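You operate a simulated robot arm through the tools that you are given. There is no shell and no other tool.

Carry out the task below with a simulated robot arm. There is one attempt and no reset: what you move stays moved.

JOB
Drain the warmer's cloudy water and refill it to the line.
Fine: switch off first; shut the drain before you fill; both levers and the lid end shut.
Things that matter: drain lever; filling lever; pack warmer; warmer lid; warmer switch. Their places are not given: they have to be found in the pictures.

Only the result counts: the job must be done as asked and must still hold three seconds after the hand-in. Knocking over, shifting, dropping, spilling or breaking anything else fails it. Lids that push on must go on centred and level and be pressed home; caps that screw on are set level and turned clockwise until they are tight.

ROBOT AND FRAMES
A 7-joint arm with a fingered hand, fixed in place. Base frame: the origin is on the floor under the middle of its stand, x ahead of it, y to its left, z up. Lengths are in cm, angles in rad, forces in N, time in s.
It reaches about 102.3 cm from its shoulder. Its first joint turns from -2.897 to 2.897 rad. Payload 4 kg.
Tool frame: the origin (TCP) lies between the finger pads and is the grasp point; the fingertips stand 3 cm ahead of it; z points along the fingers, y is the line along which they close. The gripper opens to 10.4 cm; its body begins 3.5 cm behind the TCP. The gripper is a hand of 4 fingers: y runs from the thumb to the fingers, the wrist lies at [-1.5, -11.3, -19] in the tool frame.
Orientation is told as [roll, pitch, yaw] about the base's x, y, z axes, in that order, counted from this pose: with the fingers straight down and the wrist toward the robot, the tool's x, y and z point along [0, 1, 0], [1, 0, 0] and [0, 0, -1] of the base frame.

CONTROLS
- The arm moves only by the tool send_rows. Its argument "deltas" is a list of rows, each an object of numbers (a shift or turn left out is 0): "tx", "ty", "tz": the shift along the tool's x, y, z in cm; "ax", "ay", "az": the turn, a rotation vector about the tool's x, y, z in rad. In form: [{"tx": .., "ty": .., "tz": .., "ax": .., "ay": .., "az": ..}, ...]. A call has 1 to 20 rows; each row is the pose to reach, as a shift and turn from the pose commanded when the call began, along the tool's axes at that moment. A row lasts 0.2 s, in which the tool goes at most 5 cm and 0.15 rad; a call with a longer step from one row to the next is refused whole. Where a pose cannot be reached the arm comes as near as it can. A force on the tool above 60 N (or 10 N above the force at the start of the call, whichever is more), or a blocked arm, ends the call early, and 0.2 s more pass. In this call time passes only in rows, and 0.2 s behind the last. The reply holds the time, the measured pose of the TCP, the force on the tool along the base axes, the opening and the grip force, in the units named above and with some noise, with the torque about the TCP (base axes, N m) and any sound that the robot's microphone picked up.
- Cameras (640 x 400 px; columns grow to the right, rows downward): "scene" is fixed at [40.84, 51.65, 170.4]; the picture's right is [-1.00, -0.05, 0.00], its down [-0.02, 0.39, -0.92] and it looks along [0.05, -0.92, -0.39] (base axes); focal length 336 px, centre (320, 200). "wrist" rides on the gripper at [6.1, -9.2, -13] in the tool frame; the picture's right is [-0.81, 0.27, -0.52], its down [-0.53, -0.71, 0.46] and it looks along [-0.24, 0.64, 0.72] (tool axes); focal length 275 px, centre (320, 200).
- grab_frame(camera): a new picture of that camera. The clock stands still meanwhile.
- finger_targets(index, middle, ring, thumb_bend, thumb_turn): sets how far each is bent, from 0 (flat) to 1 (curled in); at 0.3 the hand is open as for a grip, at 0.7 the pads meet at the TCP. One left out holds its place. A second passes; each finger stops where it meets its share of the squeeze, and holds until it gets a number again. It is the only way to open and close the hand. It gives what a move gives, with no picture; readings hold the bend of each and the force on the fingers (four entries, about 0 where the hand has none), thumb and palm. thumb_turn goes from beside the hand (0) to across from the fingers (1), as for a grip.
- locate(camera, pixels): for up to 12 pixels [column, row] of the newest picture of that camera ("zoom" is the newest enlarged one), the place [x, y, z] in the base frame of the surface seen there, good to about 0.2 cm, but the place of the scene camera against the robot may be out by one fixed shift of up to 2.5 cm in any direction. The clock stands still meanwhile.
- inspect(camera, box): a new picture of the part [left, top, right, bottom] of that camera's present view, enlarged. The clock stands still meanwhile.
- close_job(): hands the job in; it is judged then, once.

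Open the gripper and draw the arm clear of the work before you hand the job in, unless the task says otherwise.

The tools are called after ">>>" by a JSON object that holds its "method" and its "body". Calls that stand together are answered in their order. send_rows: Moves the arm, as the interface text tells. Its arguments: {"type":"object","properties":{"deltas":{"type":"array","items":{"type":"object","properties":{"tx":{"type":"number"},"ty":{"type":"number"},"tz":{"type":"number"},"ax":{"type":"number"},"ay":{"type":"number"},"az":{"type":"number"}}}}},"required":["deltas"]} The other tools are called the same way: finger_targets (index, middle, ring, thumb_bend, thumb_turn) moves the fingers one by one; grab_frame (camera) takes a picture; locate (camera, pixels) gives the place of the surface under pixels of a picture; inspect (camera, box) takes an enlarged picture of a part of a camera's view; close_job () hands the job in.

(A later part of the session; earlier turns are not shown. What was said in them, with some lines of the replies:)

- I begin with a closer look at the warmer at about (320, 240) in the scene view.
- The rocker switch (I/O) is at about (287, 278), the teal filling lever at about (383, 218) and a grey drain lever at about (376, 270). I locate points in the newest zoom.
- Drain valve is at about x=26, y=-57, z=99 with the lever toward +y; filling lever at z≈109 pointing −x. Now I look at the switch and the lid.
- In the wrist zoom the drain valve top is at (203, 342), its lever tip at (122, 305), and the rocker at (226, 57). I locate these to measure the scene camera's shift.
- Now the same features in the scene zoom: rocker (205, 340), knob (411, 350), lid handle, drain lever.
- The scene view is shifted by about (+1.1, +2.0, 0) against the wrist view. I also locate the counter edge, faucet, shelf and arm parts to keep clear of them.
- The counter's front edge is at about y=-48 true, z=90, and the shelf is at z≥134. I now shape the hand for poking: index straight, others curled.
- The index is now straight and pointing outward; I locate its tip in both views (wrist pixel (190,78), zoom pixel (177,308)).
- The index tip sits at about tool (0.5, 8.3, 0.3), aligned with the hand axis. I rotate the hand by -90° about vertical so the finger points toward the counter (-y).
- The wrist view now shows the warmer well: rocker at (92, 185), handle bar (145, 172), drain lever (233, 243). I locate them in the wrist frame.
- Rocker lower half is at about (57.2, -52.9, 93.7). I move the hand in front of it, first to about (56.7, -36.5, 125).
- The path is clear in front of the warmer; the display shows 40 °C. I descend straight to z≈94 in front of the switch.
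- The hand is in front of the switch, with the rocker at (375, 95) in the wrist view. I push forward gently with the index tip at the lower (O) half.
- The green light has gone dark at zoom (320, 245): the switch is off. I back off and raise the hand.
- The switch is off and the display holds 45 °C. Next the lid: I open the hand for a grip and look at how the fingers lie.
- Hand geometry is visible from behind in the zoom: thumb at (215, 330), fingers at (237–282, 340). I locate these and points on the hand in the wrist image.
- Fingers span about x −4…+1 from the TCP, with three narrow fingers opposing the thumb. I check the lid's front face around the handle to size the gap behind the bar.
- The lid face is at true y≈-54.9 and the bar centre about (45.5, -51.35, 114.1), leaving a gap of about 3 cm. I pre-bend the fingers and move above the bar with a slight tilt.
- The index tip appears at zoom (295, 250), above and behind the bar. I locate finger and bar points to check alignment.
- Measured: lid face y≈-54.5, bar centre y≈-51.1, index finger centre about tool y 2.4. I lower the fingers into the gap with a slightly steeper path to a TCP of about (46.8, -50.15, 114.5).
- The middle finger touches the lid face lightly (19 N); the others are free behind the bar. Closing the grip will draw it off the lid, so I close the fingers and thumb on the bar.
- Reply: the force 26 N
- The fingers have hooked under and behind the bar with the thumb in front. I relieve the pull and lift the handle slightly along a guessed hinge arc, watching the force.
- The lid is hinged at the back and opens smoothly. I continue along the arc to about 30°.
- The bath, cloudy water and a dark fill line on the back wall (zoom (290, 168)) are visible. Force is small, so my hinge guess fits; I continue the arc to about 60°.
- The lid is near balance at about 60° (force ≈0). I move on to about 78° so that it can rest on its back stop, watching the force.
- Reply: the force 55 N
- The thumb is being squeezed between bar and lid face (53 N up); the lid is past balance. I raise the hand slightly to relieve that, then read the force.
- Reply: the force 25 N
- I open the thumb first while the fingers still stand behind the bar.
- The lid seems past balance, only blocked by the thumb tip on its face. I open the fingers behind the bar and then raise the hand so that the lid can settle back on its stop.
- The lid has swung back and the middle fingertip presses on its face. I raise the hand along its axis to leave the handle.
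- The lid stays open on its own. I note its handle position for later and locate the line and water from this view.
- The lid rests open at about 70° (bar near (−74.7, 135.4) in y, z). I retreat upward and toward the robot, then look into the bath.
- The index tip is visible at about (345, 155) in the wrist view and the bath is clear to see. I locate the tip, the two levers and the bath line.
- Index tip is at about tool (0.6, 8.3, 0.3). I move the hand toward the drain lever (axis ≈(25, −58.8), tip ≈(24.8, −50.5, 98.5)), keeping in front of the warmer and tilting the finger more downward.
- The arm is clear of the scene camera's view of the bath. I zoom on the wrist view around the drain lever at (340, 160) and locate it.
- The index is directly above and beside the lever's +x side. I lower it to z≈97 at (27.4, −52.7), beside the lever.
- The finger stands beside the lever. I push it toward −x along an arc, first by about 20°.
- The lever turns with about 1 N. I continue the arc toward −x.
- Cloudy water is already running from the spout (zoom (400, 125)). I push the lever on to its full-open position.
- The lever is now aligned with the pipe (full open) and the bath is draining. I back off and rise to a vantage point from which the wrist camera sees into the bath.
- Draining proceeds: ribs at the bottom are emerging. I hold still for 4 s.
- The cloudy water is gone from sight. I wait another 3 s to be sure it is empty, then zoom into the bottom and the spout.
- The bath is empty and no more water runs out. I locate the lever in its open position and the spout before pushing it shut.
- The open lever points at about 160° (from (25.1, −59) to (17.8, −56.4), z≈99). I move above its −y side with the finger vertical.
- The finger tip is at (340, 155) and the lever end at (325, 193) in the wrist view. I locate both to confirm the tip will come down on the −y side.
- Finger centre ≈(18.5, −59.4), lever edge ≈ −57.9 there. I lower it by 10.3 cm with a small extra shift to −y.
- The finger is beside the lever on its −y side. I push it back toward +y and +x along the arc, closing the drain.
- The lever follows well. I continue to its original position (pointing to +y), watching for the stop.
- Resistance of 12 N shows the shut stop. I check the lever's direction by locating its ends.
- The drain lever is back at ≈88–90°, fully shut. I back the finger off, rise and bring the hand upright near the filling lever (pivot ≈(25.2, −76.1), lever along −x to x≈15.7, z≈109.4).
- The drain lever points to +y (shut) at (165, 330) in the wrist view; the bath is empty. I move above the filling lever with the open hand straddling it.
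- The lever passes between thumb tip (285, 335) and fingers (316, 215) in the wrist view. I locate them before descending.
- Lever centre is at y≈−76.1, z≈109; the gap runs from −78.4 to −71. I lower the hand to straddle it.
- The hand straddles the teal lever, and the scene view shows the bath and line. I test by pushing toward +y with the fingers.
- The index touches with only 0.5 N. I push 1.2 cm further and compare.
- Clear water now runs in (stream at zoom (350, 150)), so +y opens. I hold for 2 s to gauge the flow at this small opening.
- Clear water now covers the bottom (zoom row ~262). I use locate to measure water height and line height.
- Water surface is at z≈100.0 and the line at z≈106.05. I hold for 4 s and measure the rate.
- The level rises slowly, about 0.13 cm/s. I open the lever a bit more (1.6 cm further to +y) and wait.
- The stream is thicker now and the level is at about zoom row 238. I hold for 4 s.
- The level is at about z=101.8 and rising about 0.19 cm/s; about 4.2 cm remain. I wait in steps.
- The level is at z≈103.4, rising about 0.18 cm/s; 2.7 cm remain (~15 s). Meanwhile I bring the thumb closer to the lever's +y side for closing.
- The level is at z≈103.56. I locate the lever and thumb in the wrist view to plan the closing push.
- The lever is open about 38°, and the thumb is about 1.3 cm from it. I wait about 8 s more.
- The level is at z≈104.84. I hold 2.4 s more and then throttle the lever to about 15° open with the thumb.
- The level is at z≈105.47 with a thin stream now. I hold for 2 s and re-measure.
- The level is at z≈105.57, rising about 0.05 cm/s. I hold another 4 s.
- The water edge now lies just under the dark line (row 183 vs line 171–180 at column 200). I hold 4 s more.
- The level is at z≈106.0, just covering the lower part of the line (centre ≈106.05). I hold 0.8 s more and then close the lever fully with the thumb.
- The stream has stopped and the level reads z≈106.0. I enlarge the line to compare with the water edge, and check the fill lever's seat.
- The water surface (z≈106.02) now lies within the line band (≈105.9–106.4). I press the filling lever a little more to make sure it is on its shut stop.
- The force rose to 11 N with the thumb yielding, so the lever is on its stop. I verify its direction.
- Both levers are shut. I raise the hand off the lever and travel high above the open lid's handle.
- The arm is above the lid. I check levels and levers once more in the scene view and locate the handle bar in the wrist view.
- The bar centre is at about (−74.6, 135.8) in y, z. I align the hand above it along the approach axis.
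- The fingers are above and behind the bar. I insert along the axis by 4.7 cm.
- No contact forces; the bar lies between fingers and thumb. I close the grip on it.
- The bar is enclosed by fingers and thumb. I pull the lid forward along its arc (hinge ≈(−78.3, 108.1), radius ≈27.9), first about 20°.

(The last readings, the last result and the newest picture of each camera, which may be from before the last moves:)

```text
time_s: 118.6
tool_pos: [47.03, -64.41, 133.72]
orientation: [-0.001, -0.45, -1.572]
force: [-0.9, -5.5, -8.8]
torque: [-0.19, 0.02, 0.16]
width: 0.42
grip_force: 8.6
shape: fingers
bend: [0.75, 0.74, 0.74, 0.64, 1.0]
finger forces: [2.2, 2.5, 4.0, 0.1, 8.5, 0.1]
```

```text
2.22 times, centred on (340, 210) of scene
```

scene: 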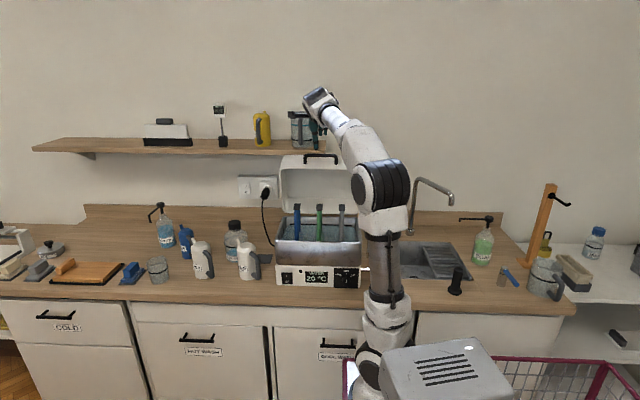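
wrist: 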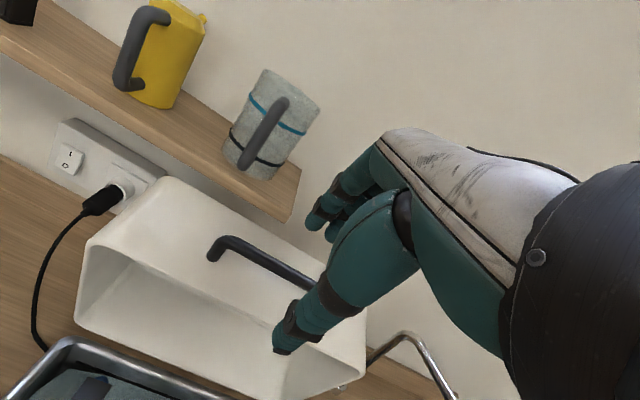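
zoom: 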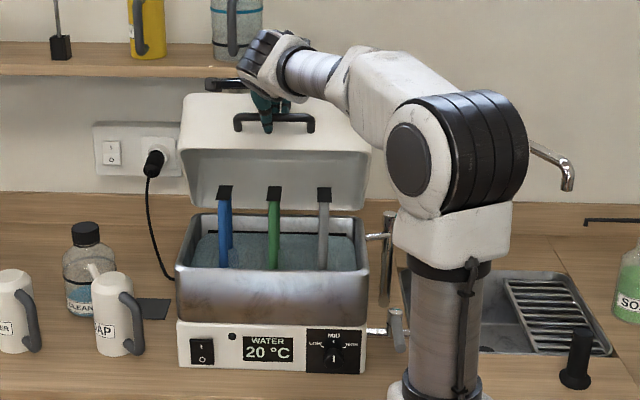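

The lid follows the hand. I lower it further along the arc to about half-closed.

>>> {"method": "send_rows", "body": {"deltas": [{"ty": -0.73, "tz": 0.04}, {"ty": -1.46, "tz": 0.1}, {"ty": -2.18, "tz": 0.17}, {"ty": -2.9, "tz": 0.26}, {"ty": -3.62, "tz": 0.38}, {"ty": -4.34, "tz": 0.51}, {"ty": -5.06, "tz": 0.66}, {"ty": -5.77, "tz": 0.83}, {"ty": -6.48, "tz": 1.02}, {"ty": -7.18, "tz": 1.23}, {"ty": -7.87, "tz": 1.46}, {"ty": -8.56, "tz": 1.7}, {"ty": -9.24, "tz": 1.96}, {"ty": -9.92, "tz": 2.24}, {"ty": -10.59, "tz": 2.53}, {"ty": -11.25, "tz": 2.84}, {"ty": -11.9, "tz": 3.18}, {"ty": -12.53, "tz": 3.53}]}}

>>> {"method": "inspect", "body": {"camera": "wrist", "box": [120, 100, 440, 350]}}

>>> {"method": "inspect", "body": {"camera": "scene", "box": [240, 150, 440, 300]}}

```text
time_s: 122.4
tool_pos: [46.9, -54.73, 124.92]
orientation: [0.0, -0.448, -1.571]
force: [-1.0, -12.3, -7.0]
torque: [-0.26, 0.08, 0.16]
width: 0.7
grip_force: 10.9
shape: fingers
bend: [0.74, 0.74, 0.74, 0.63, 1.0]
finger forces: [4.7, 4.7, 5.9, 0.0, 7.6, 0.0]
```

```text
1.60 times, centred on (280, 225) of wrist
```

zoom: 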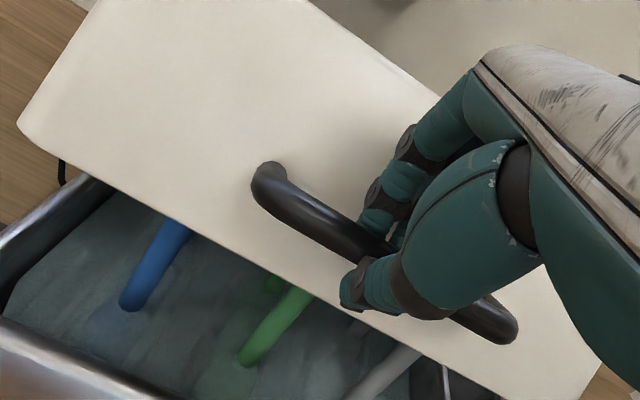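

```text
2.67 times, centred on (340, 225) of scene
```

zoom: 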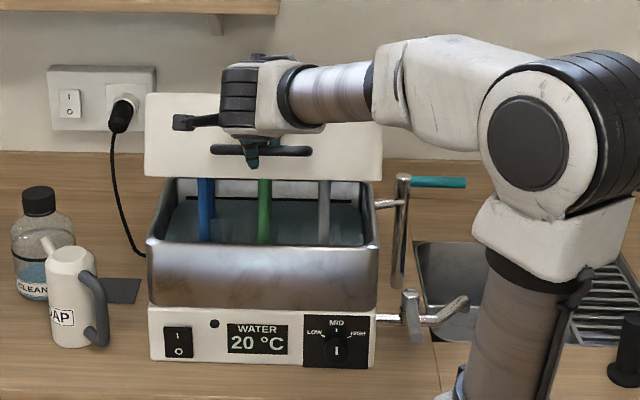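

The lid comes down smoothly. I lower it the rest of the way to shut, easing the tilt back slightly.

>>> {"method": "send_rows", "body": {"deltas": [{"ty": -0.61, "tz": 0.38, "ax": 0.01}, {"ty": -1.22, "tz": 0.77, "ax": 0.02}, {"ty": -1.8, "tz": 1.17, "ax": 0.03}, {"ty": -2.38, "tz": 1.58, "ax": 0.04}, {"ty": -2.94, "tz": 2.02, "ax": 0.05}, {"ty": -3.5, "tz": 2.47, "ax": 0.06}, {"ty": -4.04, "tz": 2.94, "ax": 0.07}, {"ty": -4.57, "tz": 3.41, "ax": 0.08}, {"ty": -5.08, "tz": 3.91, "ax": 0.09}, {"ty": -5.59, "tz": 4.41, "ax": 0.1}, {"ty": -6.07, "tz": 4.93, "ax": 0.11}, {"ty": -6.55, "tz": 5.45, "ax": 0.12}, {"ty": -7.0, "tz": 6.0, "ax": 0.13}, {"ty": -7.45, "tz": 6.56, "ax": 0.14}, {"ty": -7.7, "tz": 6.9, "ax": 0.15}]}}

>>> {"method": "inspect", "body": {"camera": "wrist", "box": [120, 100, 440, 350]}}

>>> {"method": "inspect", "body": {"camera": "scene", "box": [240, 150, 440, 300]}}

```text
time_s: 125.6
tool_pos: [46.97, -50.7, 115.81]
orientation: [0.0, -0.303, -1.569]
force: [-2.8, 7.2, 26.6]
torque: [-1.94, 0.43, -0.14]
width: 0.98
grip_force: 42.6
shape: fingers
bend: [0.74, 0.7, 0.74, 0.64, 1.0]
finger forces: [8.3, 61.5, 10.8, 0.0, 4.6, 0.0]
```

```text
1.60 times, centred on (280, 225) of wrist
```

zoom: 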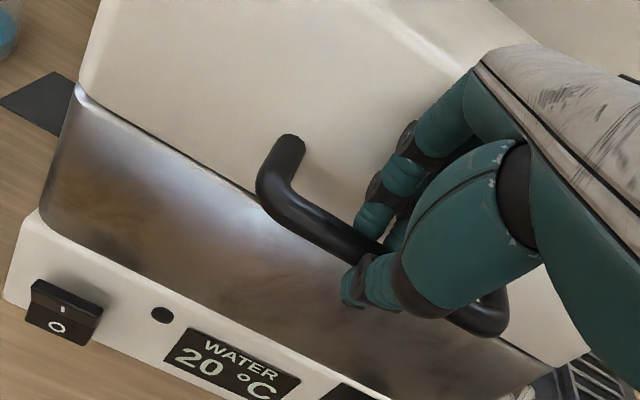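

```text
2.67 times, centred on (340, 225) of scene
```

zoom: 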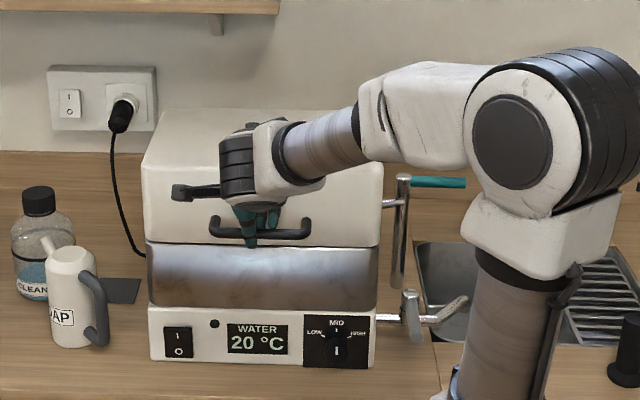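

The lid is seated; the middle finger is pressing at 61 N. I ease up slightly, then open the thumb and fingers.

>>> {"method": "send_rows", "body": {"deltas": [{"tz": -0.2}, {"tz": -0.4}]}}

>>> {"method": "finger_targets", "body": {"index": 0.6, "middle": 0.6, "ring": 0.6, "thumb_bend": 0.3}}

>>> {"method": "inspect", "body": {"camera": "wrist", "box": [120, 100, 440, 350]}}

```text
time_s: 126.2
tool_pos: [47.02, -50.59, 115.8]
orientation: [0.001, -0.298, -1.57]
force: [4.7, -1.5, 4.4]
torque: [-1.12, 0.02, 0.09]
width: 1.02
grip_force: 37.2
shape: fingers
bend: [0.74, 0.7, 0.74, 0.64, 1.0]
finger forces: [8.1, 52.9, 7.8, 0.0, 4.6, 0.0]
```

```text
time_s: 127.2
tool_pos: [47.05, -50.61, 116.07]
orientation: [0.0, -0.3, -1.57]
force: [1.1, 19.9, 5.2]
torque: [-0.72, 0.04, -0.21]
width: 6.41
grip_force: 14.8
shape: fingers
bend: [0.6, 0.69, 0.6, 0.3, 0.98]
finger forces: [0.0, 29.8, 0.0, 0.0, 0.1, 0.0]
```

```text
1.60 times, centred on (280, 225) of wrist
```

zoom: 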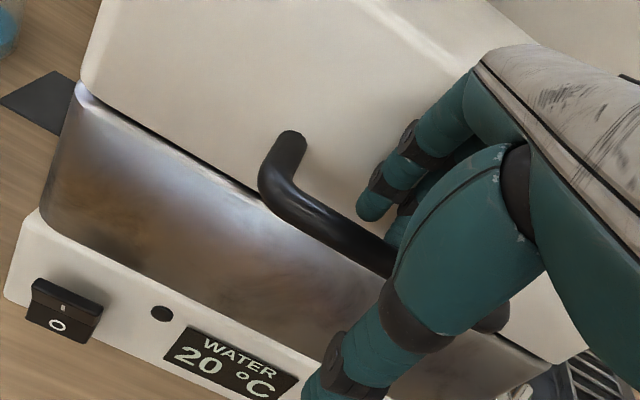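

The thumb is open; the middle finger still rests on the lid face. I move off slightly toward +y and withdraw upward.

>>> {"method": "send_rows", "body": {"deltas": [{"ty": -0.35, "tz": -0.3}, {"ty": -0.35, "tz": -1.5}, {"ty": -0.35, "tz": -3}, {"ty": -0.35, "tz": -5}, {"ty": -0.35, "tz": -7.5}, {"ty": -3, "tz": -10}, {"ty": -7, "tz": -12.5}, {"ty": -11, "tz": -15}]}}

>>> {"method": "grab_frame", "body": {"camera": "wrist"}}

>>> {"method": "inspect", "body": {"camera": "scene", "box": [240, 150, 440, 300]}}

```text
time_s: 129.0
tool_pos: [46.9, -35.64, 127.16]
orientation: [0.001, -0.301, -1.572]
force: [-0.5, -0.3, 0.3]
torque: [0.01, 0.03, 0.0]
width: 6.42
grip_force: 0.2
shape: fingers
bend: [0.6, 0.6, 0.6, 0.3, 0.98]
finger forces: [0.1, 0.1, 0.0, 0.0, 0.1, 0.1]
```

```text
taken
```

wrist: 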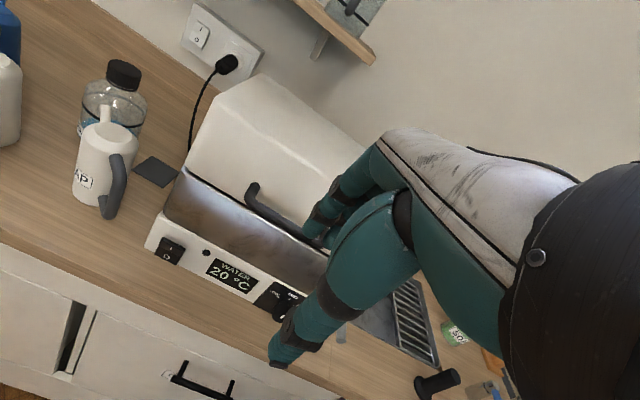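

```text
2.67 times, centred on (340, 225) of scene
```

zoom: 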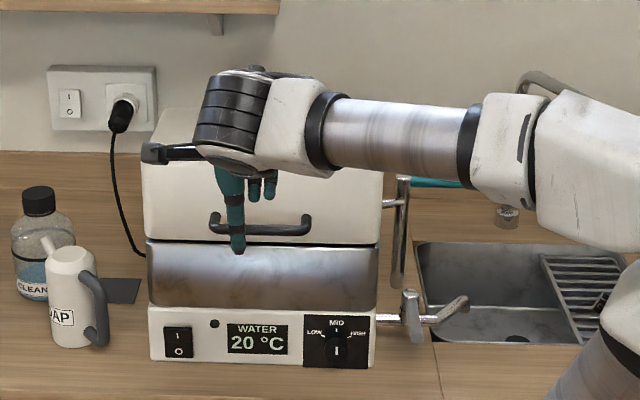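

The lid is shut. I draw the arm clear, back toward its starting area, and then verify everything.

>>> {"method": "send_rows", "body": {"deltas": [{"tx": -2, "ty": 1.0, "tz": -4}, {"tx": -5, "ty": 2, "tz": -7.5, "ax": 0.05}, {"tx": -8.5, "ty": 3, "tz": -10.5, "ax": 0.1}, {"tx": -12, "ty": 4, "tz": -13.5, "ax": 0.15}, {"tx": -15.5, "ty": 5, "tz": -16.5, "ax": 0.2}, {"tx": -19, "ty": 6, "tz": -19.5, "ax": 0.25}, {"tx": -22.5, "ty": 6.5, "tz": -21.5, "ax": 0.3}]}}

>>> {"method": "finger_targets", "body": {"index": 0.3, "middle": 0.3, "ring": 0.3, "thumb_bend": 0.3, "thumb_turn": 1}}

>>> {"method": "grab_frame", "body": {"camera": "scene"}}

>>> {"method": "grab_frame", "body": {"camera": "wrist"}}

>>> {"method": "inspect", "body": {"camera": "scene", "box": [265, 180, 375, 295]}}

>>> {"method": "locate", "body": {"camera": "zoom", "pixels": [[312, 200], [312, 205], [252, 190], [372, 190], [162, 205], [467, 210], [205, 328], [205, 353], [507, 280], [516, 340], [165, 120], [468, 120]]}}

```text
time_s: 130.6
tool_pos: [24.21, -35.45, 149.44]
orientation: [0.0, 0.0, -1.568]
force: [-0.9, -0.2, 0.3]
torque: [0.01, 0.04, -0.02]
width: 6.44
grip_force: 0.0
shape: fingers
bend: [0.6, 0.6, 0.6, 0.3, 0.98]
finger forces: [0.1, 0.1, 0.0, 0.0, 0.0, 0.1]
```

```text
time_s: 131.6
tool_pos: [24.42, -35.46, 149.48]
orientation: [0.0, -0.001, -1.572]
force: [0.3, 0.4, 0.3]
torque: [0.01, -0.01, 0.0]
width: 10.25
grip_force: 0.0
shape: fingers
bend: [0.3, 0.3, 0.3, 0.3, 0.97]
finger forces: [0.0, 0.0, 0.1, 0.0, 0.0, 0.0]
```

```text
taken
```

scene: 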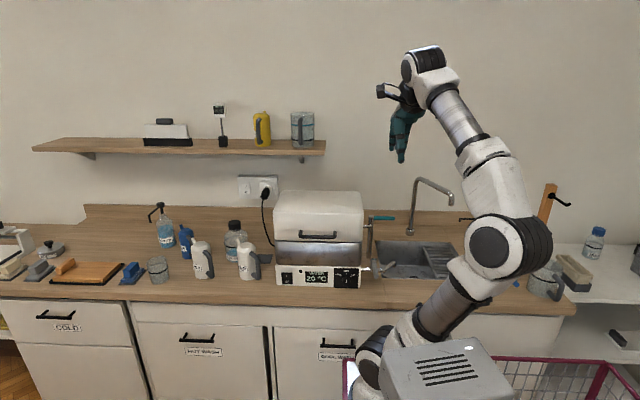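

```text
taken
```

wrist: 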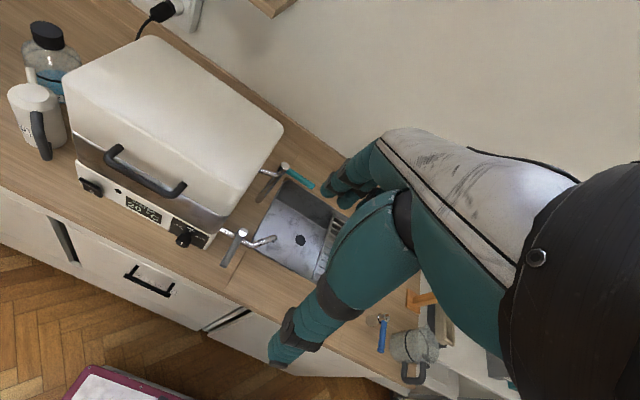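

```text
3.48 times, centred on (320, 238) of scene
```

zoom: 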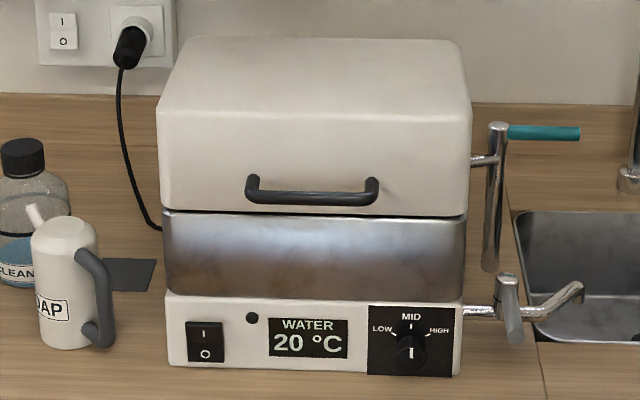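

```text
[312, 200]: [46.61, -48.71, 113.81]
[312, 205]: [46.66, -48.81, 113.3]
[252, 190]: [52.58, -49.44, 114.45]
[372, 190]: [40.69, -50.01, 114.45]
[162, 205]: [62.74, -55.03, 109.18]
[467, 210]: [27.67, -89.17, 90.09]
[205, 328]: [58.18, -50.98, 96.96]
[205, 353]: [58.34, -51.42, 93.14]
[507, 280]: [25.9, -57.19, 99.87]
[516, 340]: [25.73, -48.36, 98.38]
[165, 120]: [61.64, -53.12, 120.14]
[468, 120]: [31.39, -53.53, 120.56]
```

Everything looks as wanted: light off, levers shut, lid down. I zoom on the seam to make sure that the lid is fully home.

>>> {"method": "inspect", "body": {"camera": "scene", "box": [268, 225, 372, 260]}}

>>> {"method": "inspect", "body": {"camera": "wrist", "box": [50, 100, 300, 260]}}

```text
6.15 times, centred on (320, 242) of scene
```

zoom: 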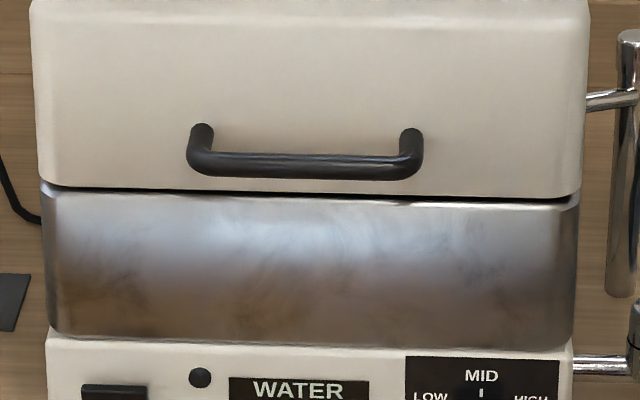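

```text
2.50 times, centred on (175, 180) of wrist
```

zoom: 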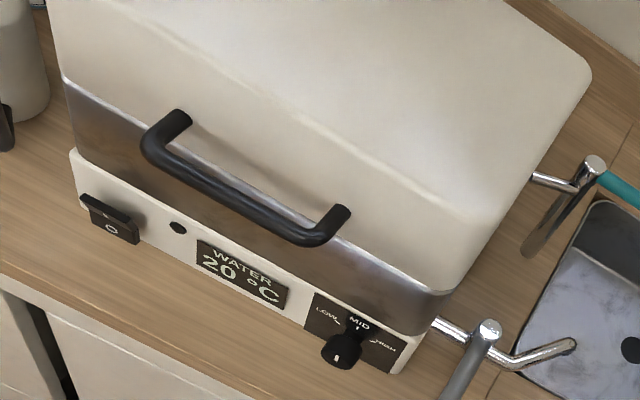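

The seam shows a slightly thicker dark line than at the start, so I press the lid's front edge down gently to be sure it is home. First I shape the fingers and move above it.

>>> {"method": "finger_targets", "body": {"index": 0.5, "middle": 0.5, "ring": 0.5, "thumb_bend": 0.2}}

>>> {"method": "send_rows", "body": {"deltas": [{"tx": 2.8, "ty": 2.4, "tz": 1.5}, {"tx": 5.6, "ty": 4.8, "tz": 3.5}, {"tx": 8.4, "ty": 7.2, "tz": 5.5}, {"tx": 11.2, "ty": 9.6, "tz": 7.5}, {"tx": 14, "ty": 12, "tz": 9.8}, {"tx": 16.8, "ty": 14.4, "tz": 12.2}, {"tx": 19.6, "ty": 16.8, "tz": 15}, {"tx": 22.6, "ty": 19.25, "tz": 18}, {"tx": 22.6, "ty": 19.25, "tz": 21}]}}

>>> {"method": "grab_frame", "body": {"camera": "wrist"}}

>>> {"method": "inspect", "body": {"camera": "scene", "box": [240, 150, 440, 300]}}

```text
time_s: 132.6
tool_pos: [24.37, -35.48, 149.34]
orientation: [0.002, 0.0, -1.571]
force: [-0.7, 0.2, -0.1]
torque: [-0.03, 0.01, -0.01]
width: 8.6
grip_force: 0.1
shape: fingers
bend: [0.5, 0.5, 0.5, 0.2, 0.97]
finger forces: [0.0, 0.0, 0.0, 0.0, 0.0, 0.0]
```

```text
time_s: 134.6
tool_pos: [46.86, -54.69, 128.32]
orientation: [-0.002, 0.0, -1.57]
force: [-0.4, 0.1, -0.4]
torque: [-0.04, -0.01, 0.01]
width: 8.61
grip_force: 0.0
shape: fingers
bend: [0.5, 0.5, 0.5, 0.2, 0.97]
finger forces: [0.1, 0.1, 0.0, 0.0, 0.0, 0.1]
```

```text
taken
```

wrist: 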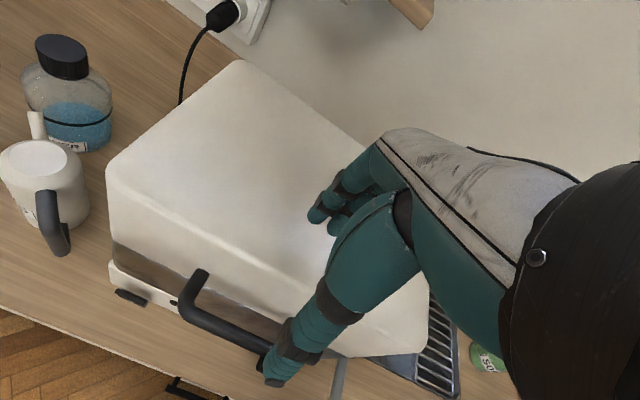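

```text
2.67 times, centred on (340, 225) of scene
```

zoom: 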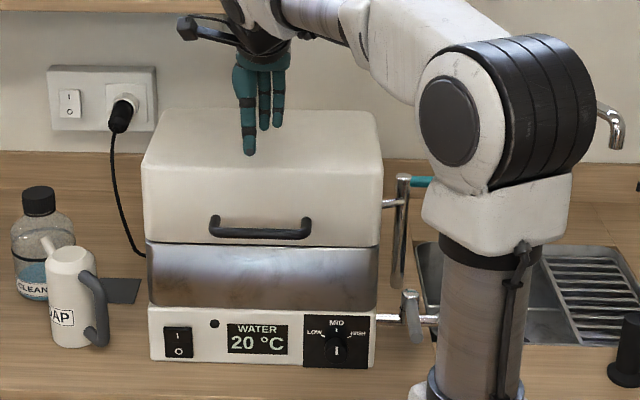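

The fingertips are about 4 cm above the lid's front. I press down gently.

>>> {"method": "send_rows", "body": {"deltas": [{"tz": 2}, {"tz": 3.4}, {"tz": 4.2}, {"tz": 4.7}, {"tz": 5.1}]}}

>>> {"method": "inspect", "body": {"camera": "scene", "box": [268, 225, 372, 260]}}

```text
time_s: 135.9
tool_pos: [47.13, -54.97, 124.3]
orientation: [0.008, -0.018, -1.571]
force: [-2.8, -0.9, 14.9]
torque: [-0.49, 0.22, -0.09]
width: 8.63
grip_force: 7.8
shape: fingers
bend: [0.5, 0.5, 0.5, 0.2, 0.97]
finger forces: [0.1, 15.2, 0.0, 0.1, 0.1, 0.1]
stopped in row 5: the force on the tool passed its limit at 62 N (the readings are from after the stop); the commanded pose is now the measured one
```

```text
6.15 times, centred on (320, 242) of scene
```

zoom: 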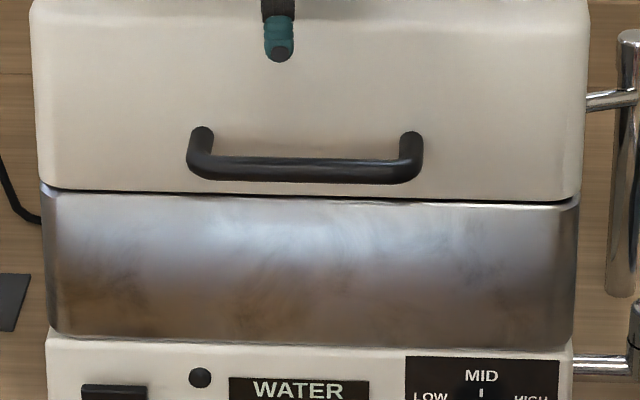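

The lid moved down a little and the seam is now thin: it is home. I lift off and draw the arm clear.

>>> {"method": "send_rows", "body": {"deltas": [{"tz": -1.5}, {"tz": -5}, {"tz": -9}, {"ty": -3, "tz": -13}, {"tx": -4, "ty": -6, "tz": -15}, {"tx": -8, "ty": -9, "tz": -17}, {"tx": -12, "ty": -12, "tz": -19}, {"tx": -16, "ty": -14.5, "tz": -21}, {"tx": -20, "ty": -17, "tz": -23}, {"tx": -22.6, "ty": -19, "tz": -25}]}}

>>> {"method": "finger_targets", "body": {"index": 0.3, "middle": 0.3, "ring": 0.3, "thumb_bend": 0.3, "thumb_turn": 1}}

>>> {"method": "grab_frame", "body": {"camera": "scene"}}

>>> {"method": "inspect", "body": {"camera": "scene", "box": [268, 225, 372, 260]}}

>>> {"method": "inspect", "body": {"camera": "scene", "box": [265, 180, 425, 295]}}

>>> {"method": "inspect", "body": {"camera": "wrist", "box": [50, 100, 330, 290]}}

```text
refused: row 5 steps farther than a row can; nothing moved
```

```text
time_s: 136.9
tool_pos: [47.07, -54.97, 123.98]
orientation: [0.006, -0.012, -1.572]
force: [0.9, 0.0, -0.4]
torque: [0.0, -0.01, 0.02]
width: 10.33
grip_force: 0.1
shape: fingers
bend: [0.3, 0.3, 0.3, 0.3, 0.97]
finger forces: [0.1, 0.0, 0.0, 0.0, 0.1, 0.0]
```

```text
taken
```

scene: 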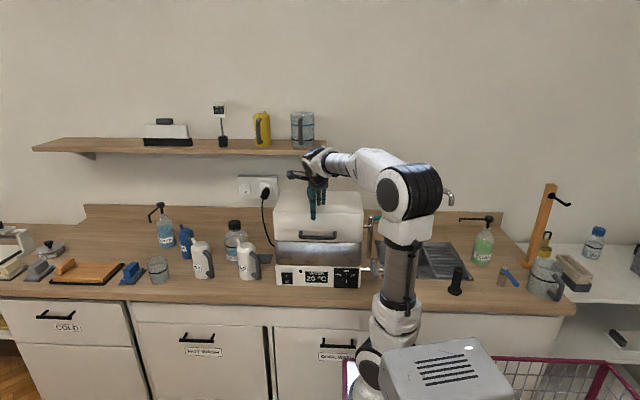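

```text
6.15 times, centred on (320, 242) of scene
```

zoom: 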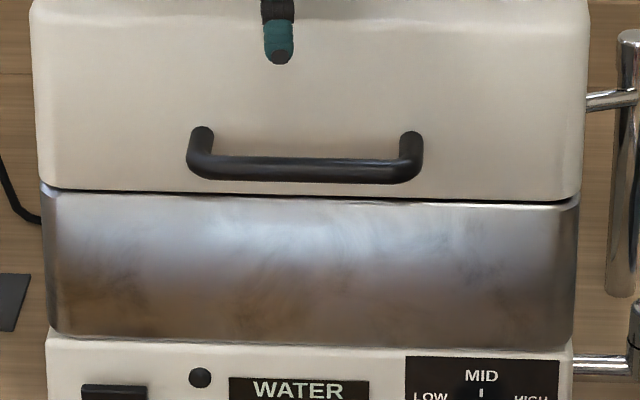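

```text
3.48 times, centred on (345, 238) of scene
```

zoom: 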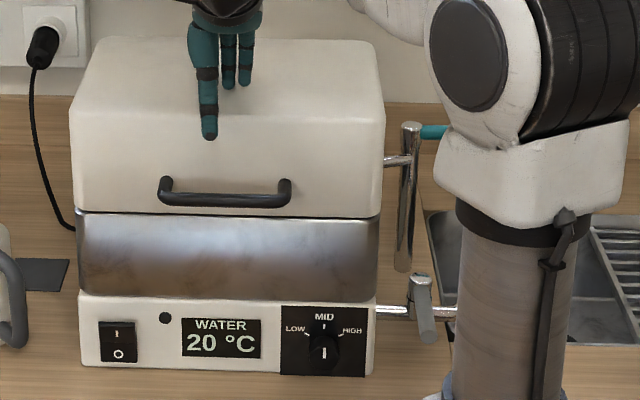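

```text
2.11 times, centred on (190, 195) of wrist
```

zoom: 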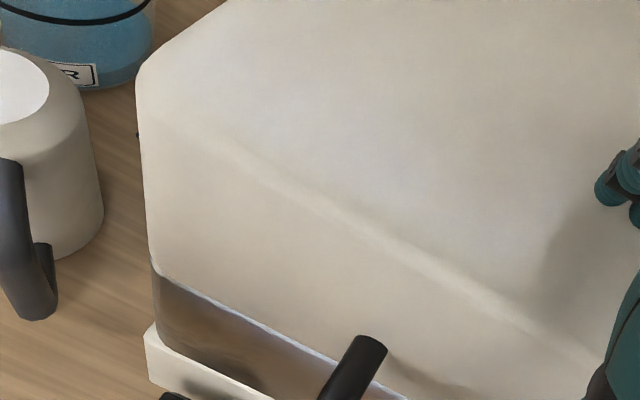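

The last move was refused for too long a step, but the hand is open and unloaded, and the seam is thin. I retreat with smaller steps.

>>> {"method": "send_rows", "body": {"deltas": [{"tz": -1.5}, {"tz": -5}, {"tz": -9}, {"ty": -2, "tz": -13}, {"tx": -2.5, "ty": -4.5, "tz": -15.5}, {"tx": -5.5, "ty": -7, "tz": -17}, {"tx": -9, "ty": -9, "tz": -18.5}, {"tx": -12.5, "ty": -11.5, "tz": -20}, {"tx": -16, "ty": -14, "tz": -21.5}, {"tx": -19.5, "ty": -16.5, "tz": -23}, {"tx": -22.6, "ty": -19, "tz": -25}]}}

>>> {"method": "grab_frame", "body": {"camera": "scene"}}

>>> {"method": "inspect", "body": {"camera": "scene", "box": [265, 180, 425, 295]}}

>>> {"method": "inspect", "body": {"camera": "wrist", "box": [50, 100, 330, 290]}}

```text
time_s: 139.3
tool_pos: [24.31, -35.65, 148.52]
orientation: [0.008, -0.013, -1.571]
force: [0.5, 0.1, 0.3]
torque: [0.03, 0.04, 0.0]
width: 10.35
grip_force: 0.1
shape: fingers
bend: [0.3, 0.3, 0.3, 0.3, 0.97]
finger forces: [0.1, 0.0, 0.0, 0.1, 0.0, 0.0]
```

```text
taken
```

scene: 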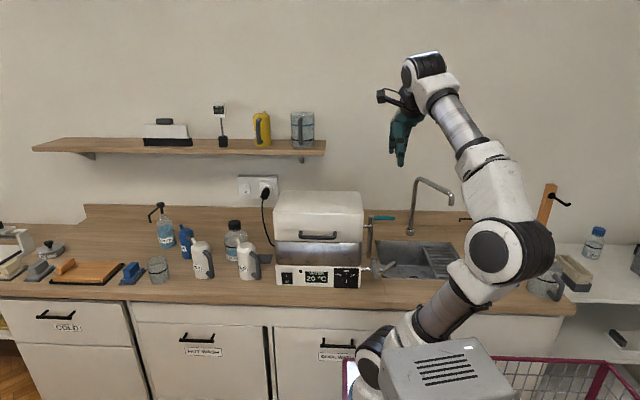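

```text
3.48 times, centred on (345, 238) of scene
```

zoom: 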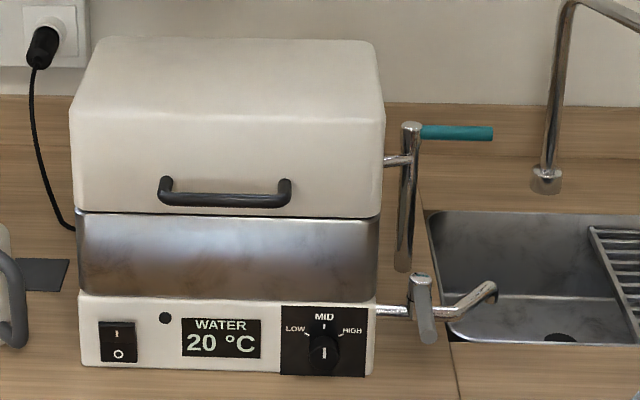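

```text
2.11 times, centred on (190, 195) of wrist
```

zoom: 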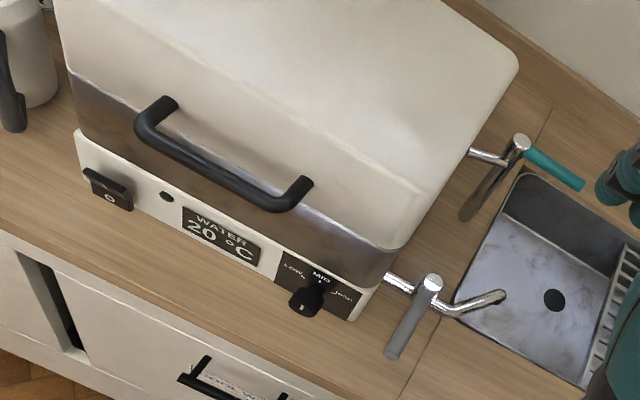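

The light is off, both levers are in their shut positions with no flow, the lid is home, the hand is open and the arm is clear. I hand the job in.

>>> {"method": "close_job", "body": {}}

```text
The job is handed in.
```

I drained the pack warmer's cloudy water, refilled it with clear water to the line, and handed the job in. I don't have the judge's result.

- **Switch:** I turned it off first, by pressing the O side of the rocker. The green light went out and stayed out.
- **Drain:** I opened the drain lever and let the bath empty completely. I then pushed the lever back to its stop before any filling.
- **Fill:** I filled slowly and shut the filling lever once the water surface was inside the dark line's band. It sits about 0.1 cm below the line's middle.
- **Lid:** I opened it by the handle to see the water, then lowered it again. A slight gap showed at the seam, so I pressed the front edge down; the seam then looked thin.
- **At hand-in:** Both levers were on their shut stops with no water running. I saw nothing else knocked or moved. The hand was open and the arm clear of the work.
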